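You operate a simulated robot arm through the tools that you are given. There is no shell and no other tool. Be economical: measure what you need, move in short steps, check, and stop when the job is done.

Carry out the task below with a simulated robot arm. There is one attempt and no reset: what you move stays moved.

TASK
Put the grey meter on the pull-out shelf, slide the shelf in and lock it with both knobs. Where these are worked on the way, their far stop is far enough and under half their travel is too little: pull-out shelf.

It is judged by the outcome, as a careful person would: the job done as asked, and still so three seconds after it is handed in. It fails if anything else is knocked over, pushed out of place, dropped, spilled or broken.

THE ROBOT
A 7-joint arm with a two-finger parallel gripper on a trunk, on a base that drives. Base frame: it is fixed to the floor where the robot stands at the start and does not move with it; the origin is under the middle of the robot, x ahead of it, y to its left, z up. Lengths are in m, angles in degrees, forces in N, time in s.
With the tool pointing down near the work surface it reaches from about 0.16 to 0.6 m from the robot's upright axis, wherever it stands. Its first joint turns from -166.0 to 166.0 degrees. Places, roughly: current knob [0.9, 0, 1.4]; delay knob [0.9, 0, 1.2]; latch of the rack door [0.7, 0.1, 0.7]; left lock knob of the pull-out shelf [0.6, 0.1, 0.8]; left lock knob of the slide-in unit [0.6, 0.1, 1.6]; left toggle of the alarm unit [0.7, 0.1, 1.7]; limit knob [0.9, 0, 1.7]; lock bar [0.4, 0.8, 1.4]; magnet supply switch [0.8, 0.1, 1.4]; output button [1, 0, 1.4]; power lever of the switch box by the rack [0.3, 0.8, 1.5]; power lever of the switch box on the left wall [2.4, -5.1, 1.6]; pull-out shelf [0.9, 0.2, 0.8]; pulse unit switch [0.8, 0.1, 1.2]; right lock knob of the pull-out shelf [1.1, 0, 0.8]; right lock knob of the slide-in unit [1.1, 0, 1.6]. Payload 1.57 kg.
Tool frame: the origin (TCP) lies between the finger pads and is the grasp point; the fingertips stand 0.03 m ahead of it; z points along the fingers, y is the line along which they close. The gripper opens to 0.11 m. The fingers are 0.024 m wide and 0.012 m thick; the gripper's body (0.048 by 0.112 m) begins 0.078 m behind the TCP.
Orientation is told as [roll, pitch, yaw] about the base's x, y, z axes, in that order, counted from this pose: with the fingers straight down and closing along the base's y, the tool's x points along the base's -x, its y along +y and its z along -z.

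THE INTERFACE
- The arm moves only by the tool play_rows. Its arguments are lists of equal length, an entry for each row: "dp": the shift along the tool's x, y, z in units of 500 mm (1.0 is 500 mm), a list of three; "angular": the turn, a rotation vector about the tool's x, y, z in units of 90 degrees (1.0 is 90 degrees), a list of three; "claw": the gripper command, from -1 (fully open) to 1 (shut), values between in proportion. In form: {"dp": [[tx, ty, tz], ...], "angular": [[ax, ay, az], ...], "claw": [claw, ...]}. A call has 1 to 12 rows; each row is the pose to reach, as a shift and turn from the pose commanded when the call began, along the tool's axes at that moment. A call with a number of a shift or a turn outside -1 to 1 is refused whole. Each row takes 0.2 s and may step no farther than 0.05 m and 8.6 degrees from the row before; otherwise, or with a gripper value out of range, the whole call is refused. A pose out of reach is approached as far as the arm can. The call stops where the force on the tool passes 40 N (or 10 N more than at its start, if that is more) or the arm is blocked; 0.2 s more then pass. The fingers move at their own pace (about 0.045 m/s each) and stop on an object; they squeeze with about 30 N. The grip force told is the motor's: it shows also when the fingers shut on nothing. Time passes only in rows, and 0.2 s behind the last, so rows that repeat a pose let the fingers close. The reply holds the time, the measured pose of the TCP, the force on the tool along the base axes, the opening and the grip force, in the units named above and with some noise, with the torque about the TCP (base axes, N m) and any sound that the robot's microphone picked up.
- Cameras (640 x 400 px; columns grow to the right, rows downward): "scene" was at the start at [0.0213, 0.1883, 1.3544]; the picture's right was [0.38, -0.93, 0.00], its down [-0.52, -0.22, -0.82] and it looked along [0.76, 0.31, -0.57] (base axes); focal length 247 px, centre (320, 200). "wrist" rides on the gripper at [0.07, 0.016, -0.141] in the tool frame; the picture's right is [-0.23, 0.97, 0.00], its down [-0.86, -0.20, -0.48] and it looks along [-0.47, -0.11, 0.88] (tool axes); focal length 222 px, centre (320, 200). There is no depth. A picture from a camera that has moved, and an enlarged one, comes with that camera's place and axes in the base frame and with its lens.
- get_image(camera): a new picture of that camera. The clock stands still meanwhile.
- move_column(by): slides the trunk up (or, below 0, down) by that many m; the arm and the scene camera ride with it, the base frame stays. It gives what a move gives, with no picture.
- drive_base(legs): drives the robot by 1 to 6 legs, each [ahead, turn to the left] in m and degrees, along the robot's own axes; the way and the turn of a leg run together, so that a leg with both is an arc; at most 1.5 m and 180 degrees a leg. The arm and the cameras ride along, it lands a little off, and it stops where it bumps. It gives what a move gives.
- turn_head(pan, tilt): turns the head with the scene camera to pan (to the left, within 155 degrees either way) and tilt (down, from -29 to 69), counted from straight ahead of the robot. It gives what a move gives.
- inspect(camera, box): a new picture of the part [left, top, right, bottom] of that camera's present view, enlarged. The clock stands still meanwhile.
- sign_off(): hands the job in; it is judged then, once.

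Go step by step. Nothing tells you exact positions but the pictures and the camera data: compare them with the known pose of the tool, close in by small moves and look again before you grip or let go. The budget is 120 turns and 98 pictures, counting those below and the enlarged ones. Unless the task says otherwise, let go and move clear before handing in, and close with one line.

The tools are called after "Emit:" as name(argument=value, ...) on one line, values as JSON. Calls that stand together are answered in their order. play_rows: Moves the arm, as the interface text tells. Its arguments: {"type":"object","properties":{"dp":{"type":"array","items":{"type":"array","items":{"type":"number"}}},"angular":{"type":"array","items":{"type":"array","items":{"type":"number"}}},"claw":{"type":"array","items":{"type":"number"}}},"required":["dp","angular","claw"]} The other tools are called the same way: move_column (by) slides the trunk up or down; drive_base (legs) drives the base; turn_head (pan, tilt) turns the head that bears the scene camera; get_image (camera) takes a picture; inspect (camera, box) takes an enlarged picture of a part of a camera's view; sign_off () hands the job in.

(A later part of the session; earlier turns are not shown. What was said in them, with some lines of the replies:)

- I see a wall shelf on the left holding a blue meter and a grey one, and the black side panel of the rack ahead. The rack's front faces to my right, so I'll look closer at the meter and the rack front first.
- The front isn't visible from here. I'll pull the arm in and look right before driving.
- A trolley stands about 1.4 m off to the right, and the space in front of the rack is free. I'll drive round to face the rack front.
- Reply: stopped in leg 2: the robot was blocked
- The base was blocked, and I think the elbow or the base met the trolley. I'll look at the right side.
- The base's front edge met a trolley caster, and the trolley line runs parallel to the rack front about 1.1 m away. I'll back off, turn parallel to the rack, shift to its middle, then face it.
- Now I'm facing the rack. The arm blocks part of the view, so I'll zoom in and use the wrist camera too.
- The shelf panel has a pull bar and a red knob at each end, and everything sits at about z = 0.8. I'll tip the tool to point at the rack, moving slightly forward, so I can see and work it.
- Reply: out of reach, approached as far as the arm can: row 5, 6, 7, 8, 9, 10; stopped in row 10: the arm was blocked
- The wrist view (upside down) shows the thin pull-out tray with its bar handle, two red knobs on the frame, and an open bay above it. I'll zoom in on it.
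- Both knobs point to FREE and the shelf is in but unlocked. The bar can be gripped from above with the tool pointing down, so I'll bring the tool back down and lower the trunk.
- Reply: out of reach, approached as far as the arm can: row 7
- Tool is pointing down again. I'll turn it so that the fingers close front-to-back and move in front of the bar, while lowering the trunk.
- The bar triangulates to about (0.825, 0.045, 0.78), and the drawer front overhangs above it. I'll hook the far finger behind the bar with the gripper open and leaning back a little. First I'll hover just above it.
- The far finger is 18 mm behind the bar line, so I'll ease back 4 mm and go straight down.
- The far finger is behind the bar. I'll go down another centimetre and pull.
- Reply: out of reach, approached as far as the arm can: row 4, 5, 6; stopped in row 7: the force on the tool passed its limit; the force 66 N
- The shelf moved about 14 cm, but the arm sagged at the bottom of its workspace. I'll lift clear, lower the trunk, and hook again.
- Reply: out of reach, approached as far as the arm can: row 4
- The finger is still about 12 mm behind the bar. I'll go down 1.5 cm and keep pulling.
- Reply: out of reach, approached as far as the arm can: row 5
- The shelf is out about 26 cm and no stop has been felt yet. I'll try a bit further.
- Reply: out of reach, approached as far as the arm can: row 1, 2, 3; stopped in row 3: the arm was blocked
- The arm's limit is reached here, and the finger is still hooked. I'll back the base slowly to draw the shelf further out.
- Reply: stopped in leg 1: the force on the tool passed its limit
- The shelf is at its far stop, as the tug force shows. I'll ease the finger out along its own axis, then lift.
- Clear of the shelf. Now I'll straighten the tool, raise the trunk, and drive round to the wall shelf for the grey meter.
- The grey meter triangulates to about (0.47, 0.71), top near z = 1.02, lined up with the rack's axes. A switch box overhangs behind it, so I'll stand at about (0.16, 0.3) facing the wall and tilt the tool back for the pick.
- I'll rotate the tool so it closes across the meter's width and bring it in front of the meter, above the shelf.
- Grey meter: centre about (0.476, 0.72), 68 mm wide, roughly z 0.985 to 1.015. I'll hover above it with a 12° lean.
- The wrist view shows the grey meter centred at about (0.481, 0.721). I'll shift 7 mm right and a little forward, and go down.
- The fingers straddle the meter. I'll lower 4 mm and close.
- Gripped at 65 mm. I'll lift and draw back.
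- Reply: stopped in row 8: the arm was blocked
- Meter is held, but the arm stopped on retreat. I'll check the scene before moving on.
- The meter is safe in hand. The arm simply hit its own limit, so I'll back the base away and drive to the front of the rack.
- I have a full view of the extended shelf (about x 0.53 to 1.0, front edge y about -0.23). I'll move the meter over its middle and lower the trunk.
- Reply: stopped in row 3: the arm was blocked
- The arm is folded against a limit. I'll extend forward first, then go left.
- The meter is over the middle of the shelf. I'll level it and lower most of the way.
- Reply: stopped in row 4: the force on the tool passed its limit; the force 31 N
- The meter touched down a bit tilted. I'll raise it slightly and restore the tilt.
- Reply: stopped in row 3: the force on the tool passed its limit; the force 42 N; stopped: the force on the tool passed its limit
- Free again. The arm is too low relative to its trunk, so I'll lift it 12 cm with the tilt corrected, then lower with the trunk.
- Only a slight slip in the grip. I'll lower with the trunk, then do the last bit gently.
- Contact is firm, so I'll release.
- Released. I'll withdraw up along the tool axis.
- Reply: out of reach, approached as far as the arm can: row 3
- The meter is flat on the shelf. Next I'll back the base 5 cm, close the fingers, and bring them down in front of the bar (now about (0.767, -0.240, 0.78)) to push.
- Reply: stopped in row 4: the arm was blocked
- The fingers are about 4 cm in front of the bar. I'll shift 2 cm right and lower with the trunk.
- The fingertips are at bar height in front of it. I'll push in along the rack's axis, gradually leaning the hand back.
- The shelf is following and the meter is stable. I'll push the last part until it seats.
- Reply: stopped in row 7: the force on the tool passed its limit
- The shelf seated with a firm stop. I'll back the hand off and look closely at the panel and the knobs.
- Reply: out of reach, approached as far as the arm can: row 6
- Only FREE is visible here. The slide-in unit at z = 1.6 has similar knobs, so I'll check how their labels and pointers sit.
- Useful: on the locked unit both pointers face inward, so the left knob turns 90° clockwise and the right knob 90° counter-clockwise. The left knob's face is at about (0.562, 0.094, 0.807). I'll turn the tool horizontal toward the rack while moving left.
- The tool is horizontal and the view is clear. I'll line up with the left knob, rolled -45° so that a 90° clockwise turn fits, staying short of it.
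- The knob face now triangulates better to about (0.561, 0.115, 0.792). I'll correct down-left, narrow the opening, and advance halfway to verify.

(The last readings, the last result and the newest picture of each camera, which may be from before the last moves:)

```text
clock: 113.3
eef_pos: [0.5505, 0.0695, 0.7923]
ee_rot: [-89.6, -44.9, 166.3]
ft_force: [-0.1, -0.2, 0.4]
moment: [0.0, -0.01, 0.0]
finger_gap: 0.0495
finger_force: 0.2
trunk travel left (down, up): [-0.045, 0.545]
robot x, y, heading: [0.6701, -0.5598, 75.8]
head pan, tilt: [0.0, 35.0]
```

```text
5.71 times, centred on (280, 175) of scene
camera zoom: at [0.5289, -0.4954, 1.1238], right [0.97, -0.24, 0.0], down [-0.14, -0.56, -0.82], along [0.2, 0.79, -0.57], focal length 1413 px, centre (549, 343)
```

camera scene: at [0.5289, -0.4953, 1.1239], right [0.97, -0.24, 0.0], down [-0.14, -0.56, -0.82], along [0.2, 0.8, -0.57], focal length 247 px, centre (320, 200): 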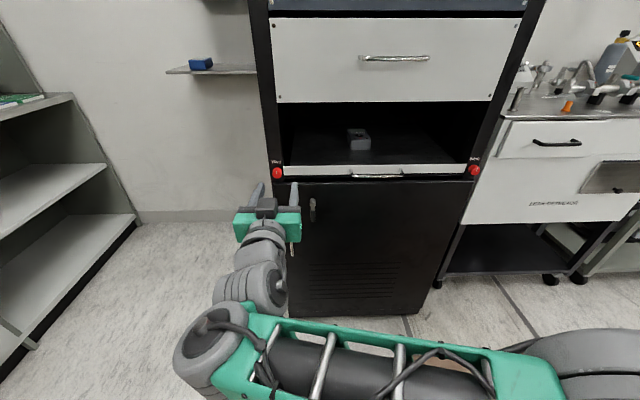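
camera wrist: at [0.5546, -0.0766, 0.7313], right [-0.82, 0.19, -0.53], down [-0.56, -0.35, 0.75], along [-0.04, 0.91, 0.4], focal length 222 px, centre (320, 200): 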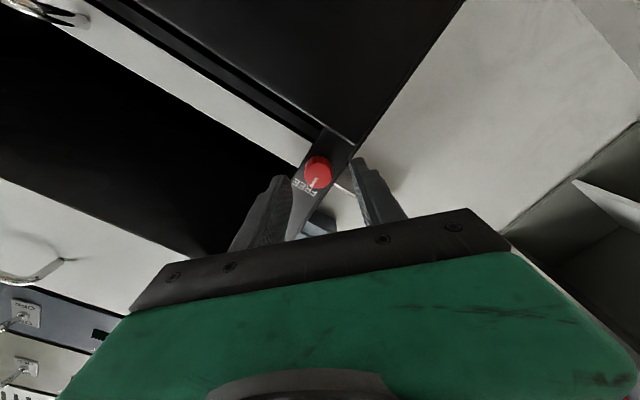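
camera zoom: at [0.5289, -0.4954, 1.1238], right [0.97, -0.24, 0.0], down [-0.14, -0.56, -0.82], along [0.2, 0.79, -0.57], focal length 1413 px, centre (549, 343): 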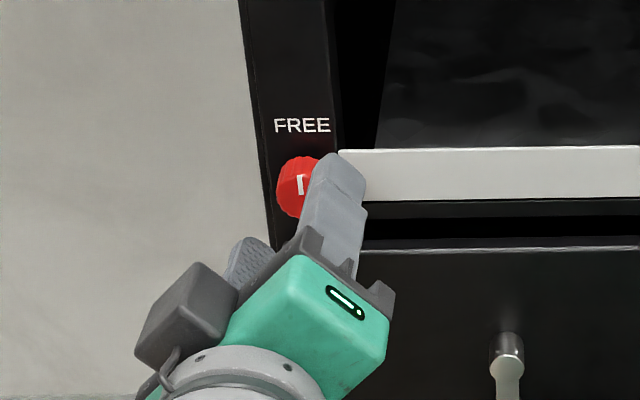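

Aligned within a few millimetres. I'll advance 36 mm and look before gripping.

Emit:
play_rows(dp=[[0, 0, 0.03], [0, 0, 0.055], [0, 0, 0.072]], angular=[[0, 0, 0], [0, 0, 0], [0, 0, 0]], claw=[0.1, 0.1, 0.1])

Emit:
inspect(camera="wrist", box=[220, 110, 420, 235])

Emit:
inspect(camera="scene", box=[230, 140, 330, 210])

```text
clock: 114.1
eef_pos: [0.5558, 0.1003, 0.7901]
ee_rot: [-89.5, -44.7, 166.4]
ft_force: [-2.3, -39.1, -6.6]
moment: [0.49, 0.4, -0.98]
finger_gap: 0.0499
finger_force: 0.6
trunk travel left (down, up): [-0.045, 0.545]
robot x, y, heading: [0.6682, -0.5619, 75.8]
head pan, tilt: [0.0, 35.0]
```

```text
3.20 times, centred on (320, 172) of wrist
camera zoom: at [0.5617, -0.0455, 0.7297], right [-0.82, 0.19, -0.53], down [-0.56, -0.35, 0.75], along [-0.04, 0.92, 0.4], focal length 711 px, centre (320, 288)
```

zoom: 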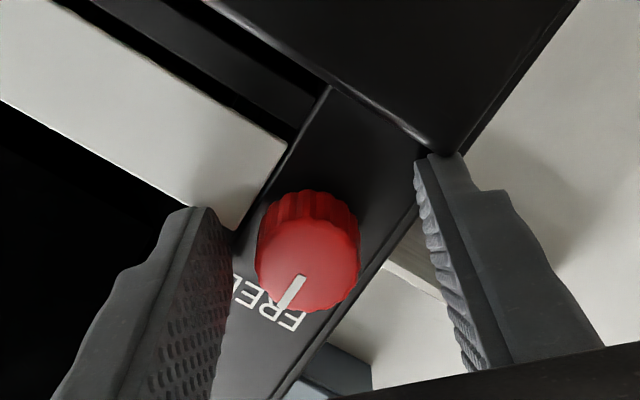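

```text
5.71 times, centred on (280, 175) of scene
camera zoom: at [0.5285, -0.4985, 1.1238], right [0.97, -0.24, 0.0], down [-0.14, -0.55, -0.82], along [0.2, 0.8, -0.57], focal length 1413 px, centre (549, 343)
```

zoom: 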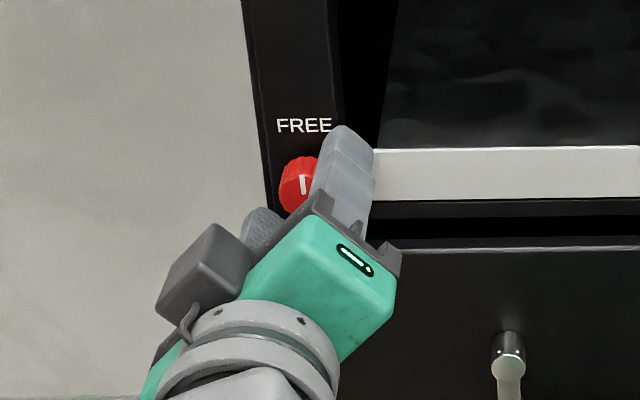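

One fingertip touched the door's lip. I'll ease back 6 mm and close on the knob.

Emit:
play_rows(dp=[[0, 0, -0.012], [0, 0, -0.012], [0, 0, -0.012], [0, 0, -0.012], [0, 0, -0.012]], angular=[[0, 0, 0], [0, 0, 0], [0, 0, 0], [0, 0, 0], [0, 0, 0]], claw=[0.1, 0.4, 1, 1, 1])

Emit:
inspect(camera="wrist", box=[220, 110, 420, 235])

```text
clock: 115.3
eef_pos: [0.5605, 0.0997, 0.7916]
ee_rot: [-89.7, -44.9, 166.3]
ft_force: [19.7, 13.3, 12.2]
moment: [-0.52, 0.19, -0.03]
finger_gap: 0.026
finger_force: 36.5
trunk travel left (down, up): [-0.045, 0.545]
robot x, y, heading: [0.6715, -0.5622, 76.2]
head pan, tilt: [0.0, 35.0]
```

```text
3.20 times, centred on (320, 172) of wrist
camera zoom: at [0.5634, -0.0471, 0.7309], right [-0.83, 0.2, -0.53], down [-0.56, -0.35, 0.75], along [-0.04, 0.91, 0.4], focal length 711 px, centre (320, 288)
```

zoom: 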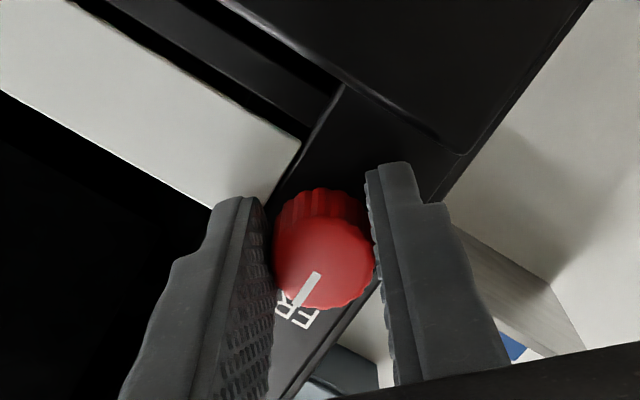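

Gripped at 26 mm. I'll centre slightly to relieve the side force, then turn clockwise 90°.

Emit:
play_rows(dp=[[0.003, -0.014, 0.006], [0.003, -0.014, 0.006], [0.003, -0.014, 0.006], [0.003, -0.014, 0.006], [0.003, -0.014, 0.006], [0.003, -0.014, 0.006], [0.003, -0.014, 0.006], [0.003, -0.014, 0.006], [0.003, -0.014, 0.006], [0.003, -0.014, 0.006], [0.003, -0.014, 0.006], [0.003, -0.014, 0.006]], angular=[[0, 0, 0], [0, 0, 0.09], [0, 0, 0.18], [0, 0, 0.27], [0, 0, 0.36], [0, 0, 0.45], [0, 0, 0.54], [0, 0, 0.63], [0, 0, 0.72], [0, 0, 0.81], [0, 0, 0.9], [0, 0, 0.99]], claw=[1, 1, 1, 1, 1, 1, 1, 1, 1, 1, 1, 1])

Emit:
get_image(camera="wrist")

Emit:
inspect(camera="scene", box=[230, 130, 330, 210])

```text
clock: 116.4
eef_pos: [0.5591, 0.0996, 0.7904]
ee_rot: [-88.4, -68.1, 166.0]
ft_force: [-8.2, -11.6, -2.3]
moment: [0.79, -0.14, 0.47]
finger_gap: 0.026
finger_force: 36.7
trunk travel left (down, up): [-0.045, 0.545]
robot x, y, heading: [0.6757, -0.5594, 76.5]
head pan, tilt: [0.0, 35.0]
stopped in row 5: the force on the tool passed its limit (the readings are from after the stop); the commanded pose is now the measured one
```

```text
26 pictures are left
camera wrist: at [0.5386, -0.0408, 0.7215], right [-0.96, 0.21, -0.15], down [-0.23, -0.43, 0.87], along [0.12, 0.88, 0.46], focal length 222 px, centre (320, 200)
```

wrist: 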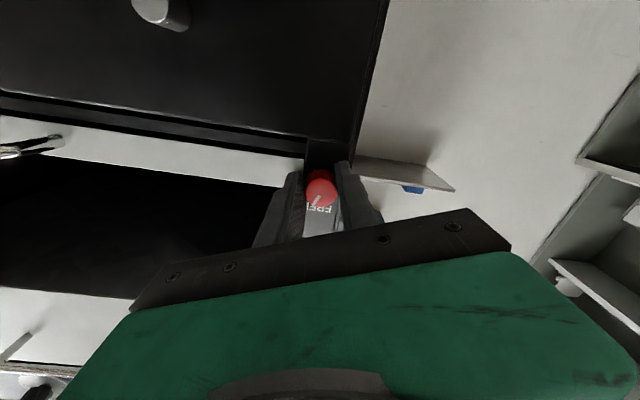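

```text
5.00 times, centred on (280, 170) of scene
camera zoom: at [0.5275, -0.4981, 1.1239], right [0.97, -0.23, 0.0], down [-0.13, -0.56, -0.82], along [0.19, 0.8, -0.57], focal length 1236 px, centre (520, 350)
```

zoom: 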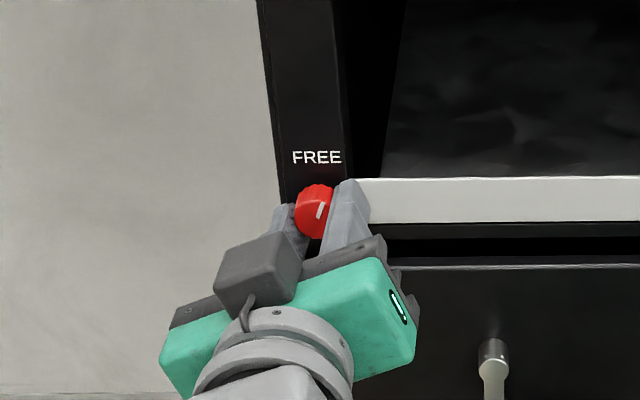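

The knob has turned about 23° and is still gripped. I'll continue turning.

Emit:
play_rows(dp=[[0, 0, -0.004], [0, 0, -0.004], [0, 0, -0.004], [0, 0, -0.004], [0, 0, -0.004], [0, 0, -0.004], [0, 0, -0.004], [0, 0, -0.004], [0, 0, -0.004], [0, 0, -0.004], [0, 0, -0.004], [0, 0, -0.004]], angular=[[0, 0, 0.03], [0, 0, 0.09], [0, 0, 0.15], [0, 0, 0.21], [0, 0, 0.27], [0, 0, 0.34], [0, 0, 0.41], [0, 0, 0.48], [0, 0, 0.55], [0, 0, 0.62], [0, 0, 0.69], [0, 0, 0.76]], claw=[1, 1, 1, 1, 1, 1, 1, 1, 1, 1, 1, 1])

Emit:
inspect(camera="scene", box=[230, 130, 330, 210])

```text
clock: 117.5
eef_pos: [0.5576, 0.1009, 0.7902]
ee_rot: [-1.7, -89.4, 79.1]
ft_force: [-2.4, 16.8, -1.4]
moment: [-0.11, -0.01, 0.6]
finger_gap: 0.0256
finger_force: 37.2
trunk travel left (down, up): [-0.045, 0.545]
robot x, y, heading: [0.6709, -0.5625, 76.1]
head pan, tilt: [0.0, 35.0]
stopped in row 5: the force on the tool passed its limit (the readings are from after the stop); the commanded pose is now the measured one
```

```text
5.00 times, centred on (280, 170) of scene
camera zoom: at [0.5282, -0.4949, 1.1235], right [0.97, -0.24, 0.0], down [-0.14, -0.56, -0.82], along [0.19, 0.8, -0.57], focal length 1236 px, centre (520, 350)
```

zoom: 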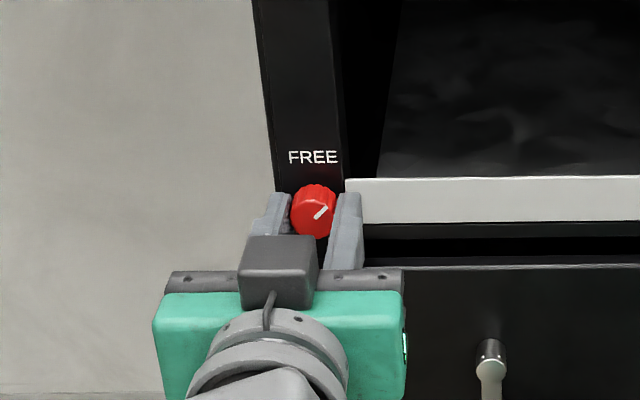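

Halfway (45°). I'll continue in further strokes.

Emit:
play_rows(dp=[[0, 0, 0], [0, 0, 0], [0, 0, 0], [0, 0, 0], [0, 0, 0], [0, 0, 0], [0, 0, 0], [0, 0, 0], [0, 0, 0]], angular=[[0, 0, 0.03], [0, 0, 0.09], [0, 0, 0.15], [0, 0, 0.21], [0, 0, 0.27], [0, 0, 0.34], [0, 0, 0.41], [0, 0, 0.48], [0, 0, 0.53]], claw=[1, 1, 1, 1, 1, 1, 1, 1, 1])

```text
clock: 119.5
eef_pos: [0.5552, 0.0998, 0.7921]
ee_rot: [89.3, -42.2, -11.8]
ft_force: [-23.7, 19.9, 4.7]
moment: [0.34, -0.45, 1.09]
finger_gap: 0.0259
finger_force: 36.8
trunk travel left (down, up): [-0.045, 0.545]
robot x, y, heading: [0.6731, -0.5662, 76.4]
head pan, tilt: [0.0, 35.0]
```

Emit:
inspect(camera="scene", box=[230, 130, 330, 210])

```text
5.00 times, centred on (280, 170) of scene
camera zoom: at [0.5263, -0.4956, 1.1235], right [0.97, -0.23, 0.0], down [-0.13, -0.56, -0.82], along [0.19, 0.8, -0.57], focal length 1236 px, centre (520, 350)
```

zoom: 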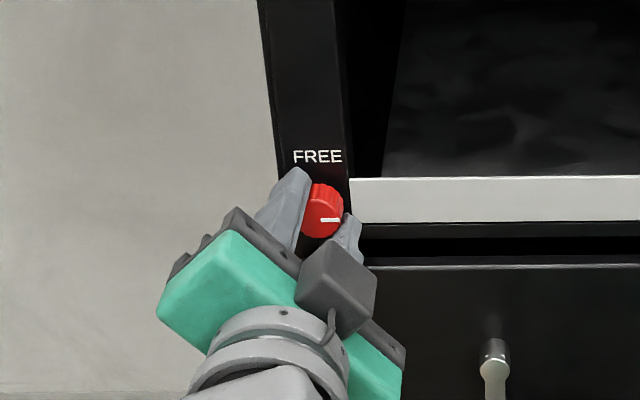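

The left pointer is now horizontal and inward. I'll nudge it 4° more to make sure it's at the stop, open slightly, and retreat.

Emit:
play_rows(dp=[[0, 0, 0], [0, 0, 0], [0, 0, 0], [0, 0, 0], [0, 0, -0.04], [0, 0, -0.1], [0, 0, -0.17], [0, 0, -0.24]], angular=[[0, 0, 0.045], [0, 0, 0.045], [0, 0, 0], [0, 0, 0], [0, 0, 0], [0, 0, 0], [0, 0, 0], [0, 0, 0]], claw=[1, 1, 0.3, 0.3, 0.3, 0.3, 0.3, 0.3])

Emit:
inspect(camera="scene", box=[230, 130, 330, 210])

```text
clock: 121.3
eef_pos: [0.5302, -0.0161, 0.7943]
ee_rot: [89.3, -42.3, -12.2]
ft_force: [0.9, 0.6, -0.8]
moment: [-0.02, -0.04, -0.03]
finger_gap: 0.0385
finger_force: 0.1
trunk travel left (down, up): [-0.045, 0.545]
robot x, y, heading: [0.6734, -0.5593, 76.3]
head pan, tilt: [0.0, 35.0]
```

```text
5.00 times, centred on (280, 170) of scene
camera zoom: at [0.5281, -0.4961, 1.1238], right [0.97, -0.24, 0.0], down [-0.14, -0.56, -0.82], along [0.19, 0.8, -0.57], focal length 1236 px, centre (520, 350)
```

zoom: 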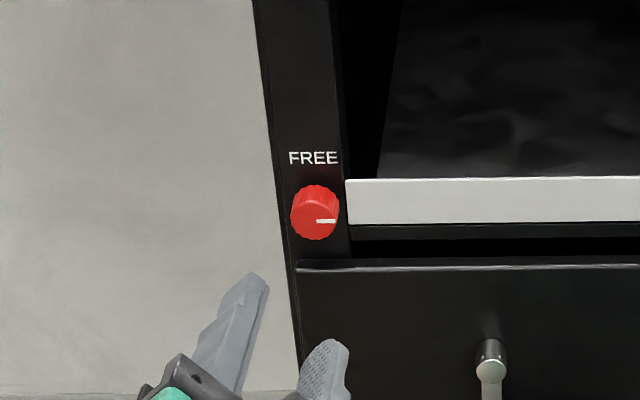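

Left knob is locked. Next I'll carry the tool, still horizontal and rolled +45°, a little higher and across to the right knob, which I expect at TCP about (1.09, -0.03, 0.79).

Emit:
play_rows(dp=[[-0.035, 0.035, 0.01], [-0.1, 0, 0.03], [-0.164, -0.064, 0.04], [-0.227, -0.127, 0.05], [-0.29, -0.19, 0.06], [-0.354, -0.254, 0.06]], angular=[[0, 0, 0], [0, 0, 0], [0, 0, 0], [0, 0, 0], [0, 0, 0], [0, 0, 0]], claw=[0.1, 0.1, 0.1, 0.1, 0.1, 0.1])

```text
clock: 122.9
eef_pos: [0.7443, -0.0239, 0.7893]
ee_rot: [85.2, -42.7, -8.4]
ft_force: [0.7, -0.3, 0.8]
moment: [-0.01, -0.01, 0.0]
finger_gap: 0.0494
finger_force: 0.1
trunk travel left (down, up): [-0.045, 0.545]
robot x, y, heading: [0.6705, -0.5574, 76.2]
head pan, tilt: [0.0, 35.0]
stopped in row 6: the arm was blocked; the commanded pose is now the measured one
```

Emit:
get_image(camera="scene")

```text
21 pictures are left
camera scene: at [0.5332, -0.4907, 1.124], right [0.97, -0.24, 0.0], down [-0.14, -0.56, -0.82], along [0.19, 0.79, -0.58], focal length 247 px, centre (320, 200)
```

scene: 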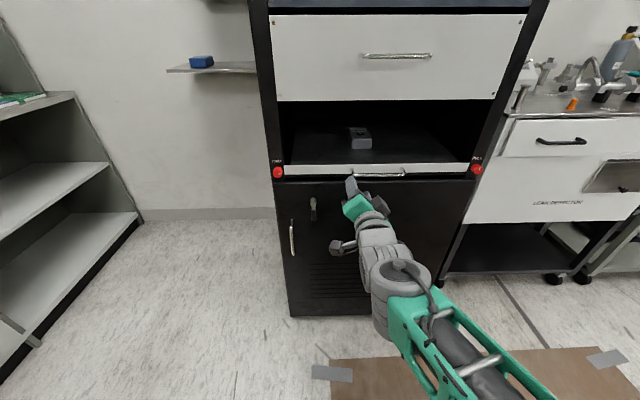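

The arm folds too tightly to cross in the middle. I'll go back left, retract a bit, and shift the whole base along the rack so the right knob sits where the left one did.

Emit:
play_rows(dp=[[0.04, 0.04, -0.02], [0.08, 0.08, -0.05], [0.13, 0.13, -0.08], [0.18, 0.18, -0.11], [0.23, 0.23, -0.14], [0.28, 0.28, -0.17], [0.3, 0.3, -0.2]], angular=[[0, 0, 0], [0, 0, 0], [0, 0, 0], [0, 0, 0], [0, 0, 0], [0, 0, 0], [0, 0, 0]], claw=[0.1, 0.1, 0.1, 0.1, 0.1, 0.1, 0.1])

```text
clock: 124.5
eef_pos: [0.5151, -0.0828, 0.8048]
ee_rot: [86.1, -42.8, -9.0]
ft_force: [0.8, 0.5, 0.3]
moment: [0.02, -0.03, 0.01]
finger_gap: 0.0498
finger_force: 0.0
trunk travel left (down, up): [-0.045, 0.545]
robot x, y, heading: [0.6718, -0.5613, 76.5]
head pan, tilt: [0.0, 35.0]
```

Emit:
drive_base(legs=[[0.03, 0], [0, -89], [0.55, 0], [0, 89]])

Emit:
get_image(camera="scene")

```text
clock: 135.7
eef_pos: [1.0693, -0.1709, 0.8055]
ee_rot: [86.1, -42.9, -8.9]
ft_force: [-0.7, -0.1, -0.3]
moment: [0.01, 0.0, -0.02]
finger_gap: 0.0495
finger_force: 0.0
trunk travel left (down, up): [-0.045, 0.545]
robot x, y, heading: [1.2277, -0.6491, 76.9]
head pan, tilt: [0.0, 35.0]
```

```text
20 pictures are left
camera scene: at [1.0835, -0.583, 1.1238], right [0.97, -0.23, 0.0], down [-0.13, -0.56, -0.82], along [0.19, 0.8, -0.57], focal length 247 px, centre (320, 200)
```

scene: 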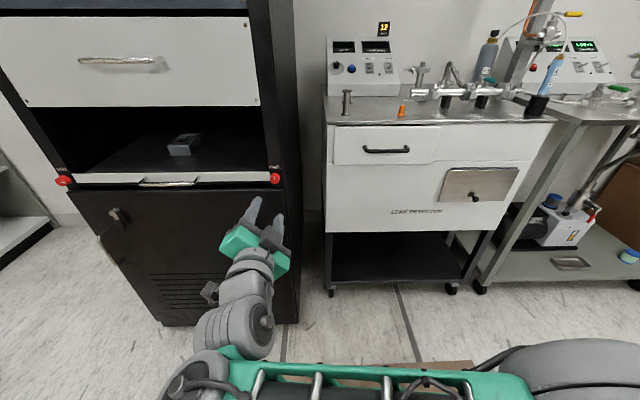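

The right knob is now in the same relative spot. I'll square the tool up and pre-position in front of it.

Emit:
play_rows(dp=[[0.005, 0, 0.05], [0.01, 0, 0.1], [0.016, 0.002, 0.15], [0.022, 0.003, 0.195]], angular=[[-0.003, -0.01, 0], [-0.006, -0.02, 0], [-0.01, -0.035, 0], [-0.01, -0.035, 0]], claw=[0.1, 0.1, 0.1, 0.1])

Emit:
get_image(camera="wrist")

Emit:
inspect(camera="scene", box=[220, 140, 320, 210])

```text
clock: 136.7
eef_pos: [1.0785, -0.0728, 0.7958]
ee_rot: [90.1, -43.0, -13.3]
ft_force: [0.2, 0.9, -0.4]
moment: [-0.04, -0.02, -0.03]
finger_gap: 0.0492
finger_force: 0.1
trunk travel left (down, up): [-0.045, 0.545]
robot x, y, heading: [1.2234, -0.6446, 76.5]
head pan, tilt: [0.0, 35.0]
```

```text
19 pictures are left
camera wrist: at [0.9863, -0.1957, 0.7598], right [-0.48, 0.11, 0.87], down [0.63, -0.64, 0.44], along [0.61, 0.76, 0.24], focal length 222 px, centre (320, 200)
```

wrist: 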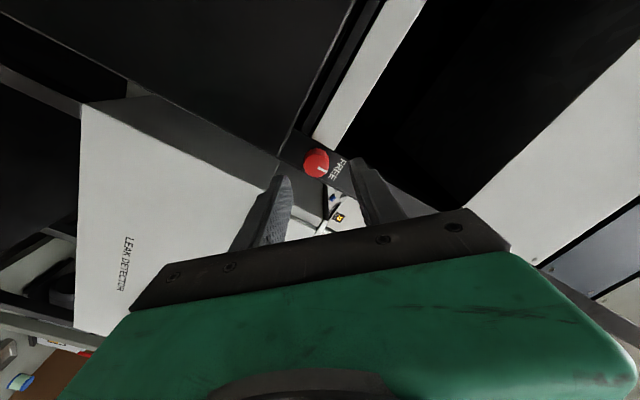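

```text
5.71 times, centred on (270, 175) of scene
camera zoom: at [1.0836, -0.5832, 1.1238], right [0.97, -0.23, 0.0], down [-0.13, -0.56, -0.82], along [0.19, 0.8, -0.57], focal length 1413 px, centre (606, 343)
```

zoom: 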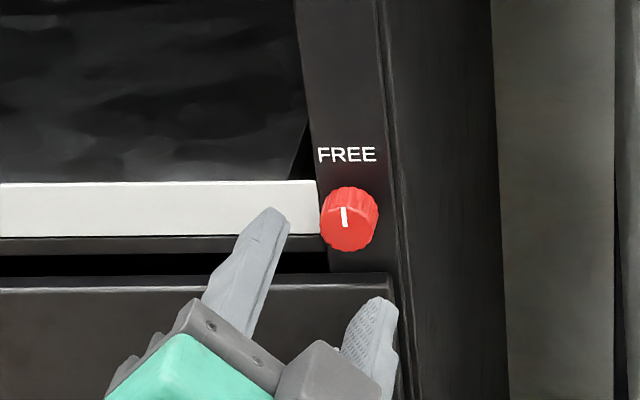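

The knob is centred to within 4 mm. I'll shift slightly, advance 48 mm, and grip.

Emit:
play_rows(dp=[[0.001, -0.01, 0.03], [0.001, -0.01, 0.06], [0.001, -0.01, 0.085], [0.001, -0.01, 0.096]], angular=[[0, 0, 0], [0, 0, 0], [0, 0, 0], [0, 0, 0]], claw=[0.1, 0.1, 0.1, 0.1])

Emit:
inspect(camera="wrist", box=[220, 110, 420, 235])

```text
clock: 137.7
eef_pos: [1.0905, -0.0289, 0.7899]
ee_rot: [89.9, -43.0, -13.1]
ft_force: [-5.4, -30.2, -1.6]
moment: [-1.01, 0.22, -0.46]
finger_gap: 0.0515
finger_force: 0.9
trunk travel left (down, up): [-0.045, 0.545]
robot x, y, heading: [1.2248, -0.6485, 77.1]
head pan, tilt: [0.0, 35.0]
```

```text
3.20 times, centred on (320, 172) of wrist
camera zoom: at [0.9986, -0.1529, 0.7541], right [-0.49, 0.11, 0.87], down [0.63, -0.64, 0.44], along [0.6, 0.76, 0.24], focal length 711 px, centre (320, 288)
```

zoom: 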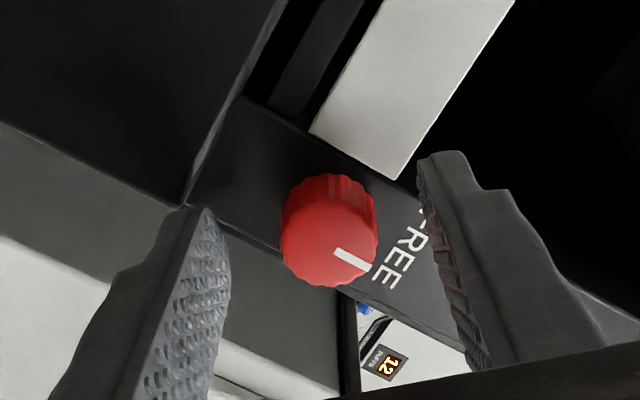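

A tip touches the door corner as before. I'll ease back 6 mm, grip, and start the counter-clockwise turn.

Emit:
play_rows(dp=[[0, 0, -0.014], [0, 0, -0.014], [0, 0, -0.014], [0, 0, -0.014], [0, 0, -0.014]], angular=[[0, 0, 0], [0, 0, 0], [0, 0, 0], [0, 0, 0], [0, 0, 0]], claw=[0.1, 0.4, 1, 1, 1])

```text
clock: 138.9
eef_pos: [1.0909, -0.0331, 0.7902]
ee_rot: [90.2, -42.9, -13.2]
ft_force: [-4.3, 11.0, 10.6]
moment: [0.22, -0.11, 0.56]
finger_gap: 0.0258
finger_force: 35.1
trunk travel left (down, up): [-0.045, 0.545]
robot x, y, heading: [1.2312, -0.6465, 76.8]
head pan, tilt: [0.0, 35.0]
```

Gripped at 26 mm, and well centred. Turning counter-clockwise.

Emit:
play_rows(dp=[[0, 0.006, 0.004], [0, 0.006, 0.004], [0, 0.006, 0.004], [0, 0.006, 0.004], [0, 0.006, 0.004], [0, 0.006, 0.004], [0, 0.006, 0.004], [0, 0.006, 0.004], [0, 0.006, 0.004], [0, 0.006, 0.004], [0, 0.006, 0.004], [0, 0.006, 0.004]], angular=[[0, 0, -0.04], [0, 0, -0.12], [0, 0, -0.2], [0, 0, -0.28], [0, 0, -0.36], [0, 0, -0.44], [0, 0, -0.53], [0, 0, -0.62], [0, 0, -0.71], [0, 0, -0.8], [0, 0, -0.89], [0, 0, -0.98]], claw=[1, 1, 1, 1, 1, 1, 1, 1, 1, 1, 1, 1])

Emit:
inspect(camera="scene", box=[220, 140, 320, 210])

```text
clock: 141.5
eef_pos: [1.0926, -0.0322, 0.7943]
ee_rot: [-90.3, -48.9, 166.8]
ft_force: [24.3, -5.6, -1.8]
moment: [-0.41, 0.44, -0.85]
finger_gap: 0.0257
finger_force: 37.1
trunk travel left (down, up): [-0.045, 0.545]
robot x, y, heading: [1.2277, -0.6473, 76.7]
head pan, tilt: [0.0, 35.0]
```

```text
5.71 times, centred on (270, 175) of scene
camera zoom: at [1.0857, -0.5831, 1.1243], right [0.97, -0.23, 0.0], down [-0.14, -0.56, -0.82], along [0.19, 0.8, -0.57], focal length 1413 px, centre (606, 343)
```

zoom: 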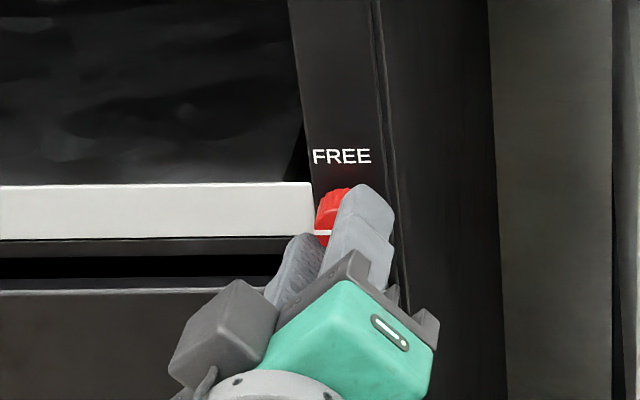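

The pointer looks horizontal. I'll nudge a few degrees more, release, and retreat.

Emit:
play_rows(dp=[[0, 0, 0], [0, 0, 0], [0, 0, 0], [0, 0, 0], [0, 0, -0.04], [0, 0, -0.1], [0, 0, -0.17], [0, 0, -0.24]], angular=[[0, 0, -0.05], [0, 0, -0.05], [0, 0, 0], [0, 0, 0], [0, 0, 0], [0, 0, 0], [0, 0, 0], [0, 0, 0]], claw=[1, 1, 0.3, 0.3, 0.3, 0.3, 0.3, 0.3])

Emit:
inspect(camera="scene", box=[220, 140, 320, 210])

Emit:
get_image(camera="scene")

Emit:
inspect(camera="scene", box=[30, 120, 300, 210])

```text
clock: 143.3
eef_pos: [1.0651, -0.1488, 0.7955]
ee_rot: [-89.9, -48.8, 166.6]
ft_force: [-0.2, 0.2, -1.2]
moment: [-0.01, 0.04, 0.01]
finger_gap: 0.0383
finger_force: 0.0
trunk travel left (down, up): [-0.045, 0.545]
robot x, y, heading: [1.2246, -0.6425, 76.6]
head pan, tilt: [0.0, 35.0]
```

```text
5.71 times, centred on (270, 175) of scene
camera zoom: at [1.0838, -0.5829, 1.1238], right [0.97, -0.23, 0.0], down [-0.13, -0.56, -0.82], along [0.19, 0.8, -0.57], focal length 1413 px, centre (606, 343)
```

zoom: 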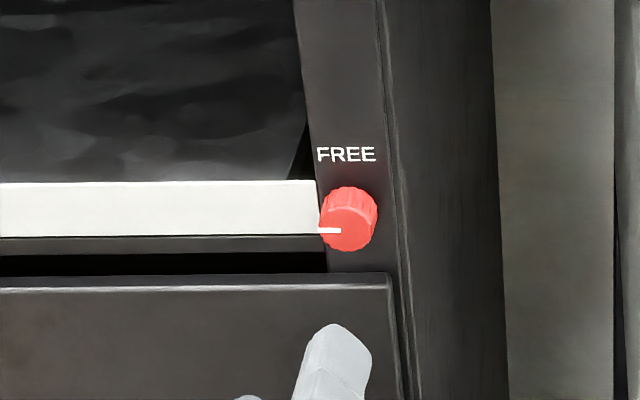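

```text
14 pictures are left
camera scene: at [1.0838, -0.5829, 1.1238], right [0.97, -0.23, 0.0], down [-0.13, -0.56, -0.82], along [0.19, 0.8, -0.57], focal length 247 px, centre (320, 200)
```

scene: 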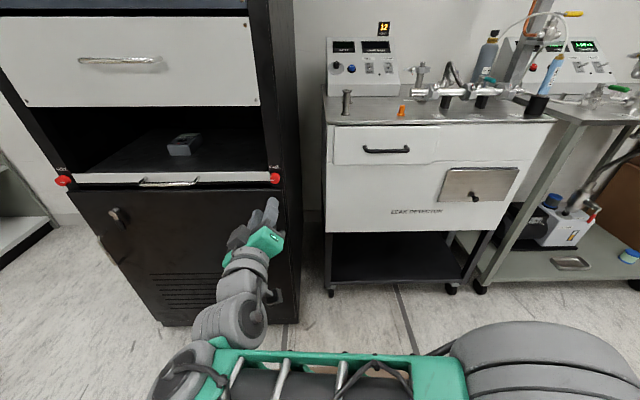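

```text
2.37 times, centred on (165, 165) of scene
camera zoom: at [1.0838, -0.5829, 1.1238], right [0.97, -0.23, 0.0], down [-0.13, -0.56, -0.82], along [0.19, 0.8, -0.57], focal length 586 px, centre (687, 283)
```

zoom: 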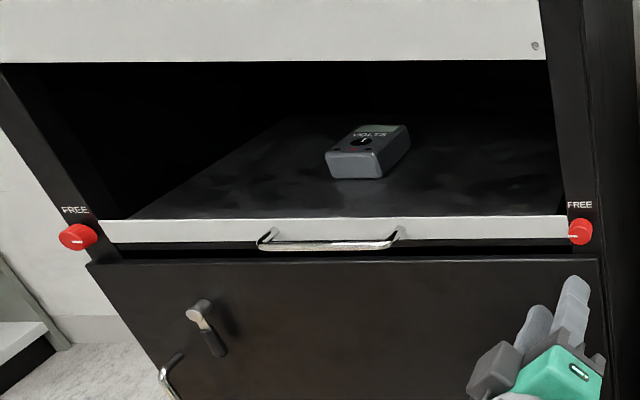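

Both knob pointers face inward (locked), the shelf is fully in, the meter lies on it, and the hand is clear of the rack. Handing in.

Emit:
sign_off()

```text
The job is handed in.
```

The grey meter is on the pull-out shelf, the shelf is fully in, and both knobs are turned to the locked position; while driving over, the base bumped a trolley caster, and I saw no sign the trolley shifted but didn't check it again.
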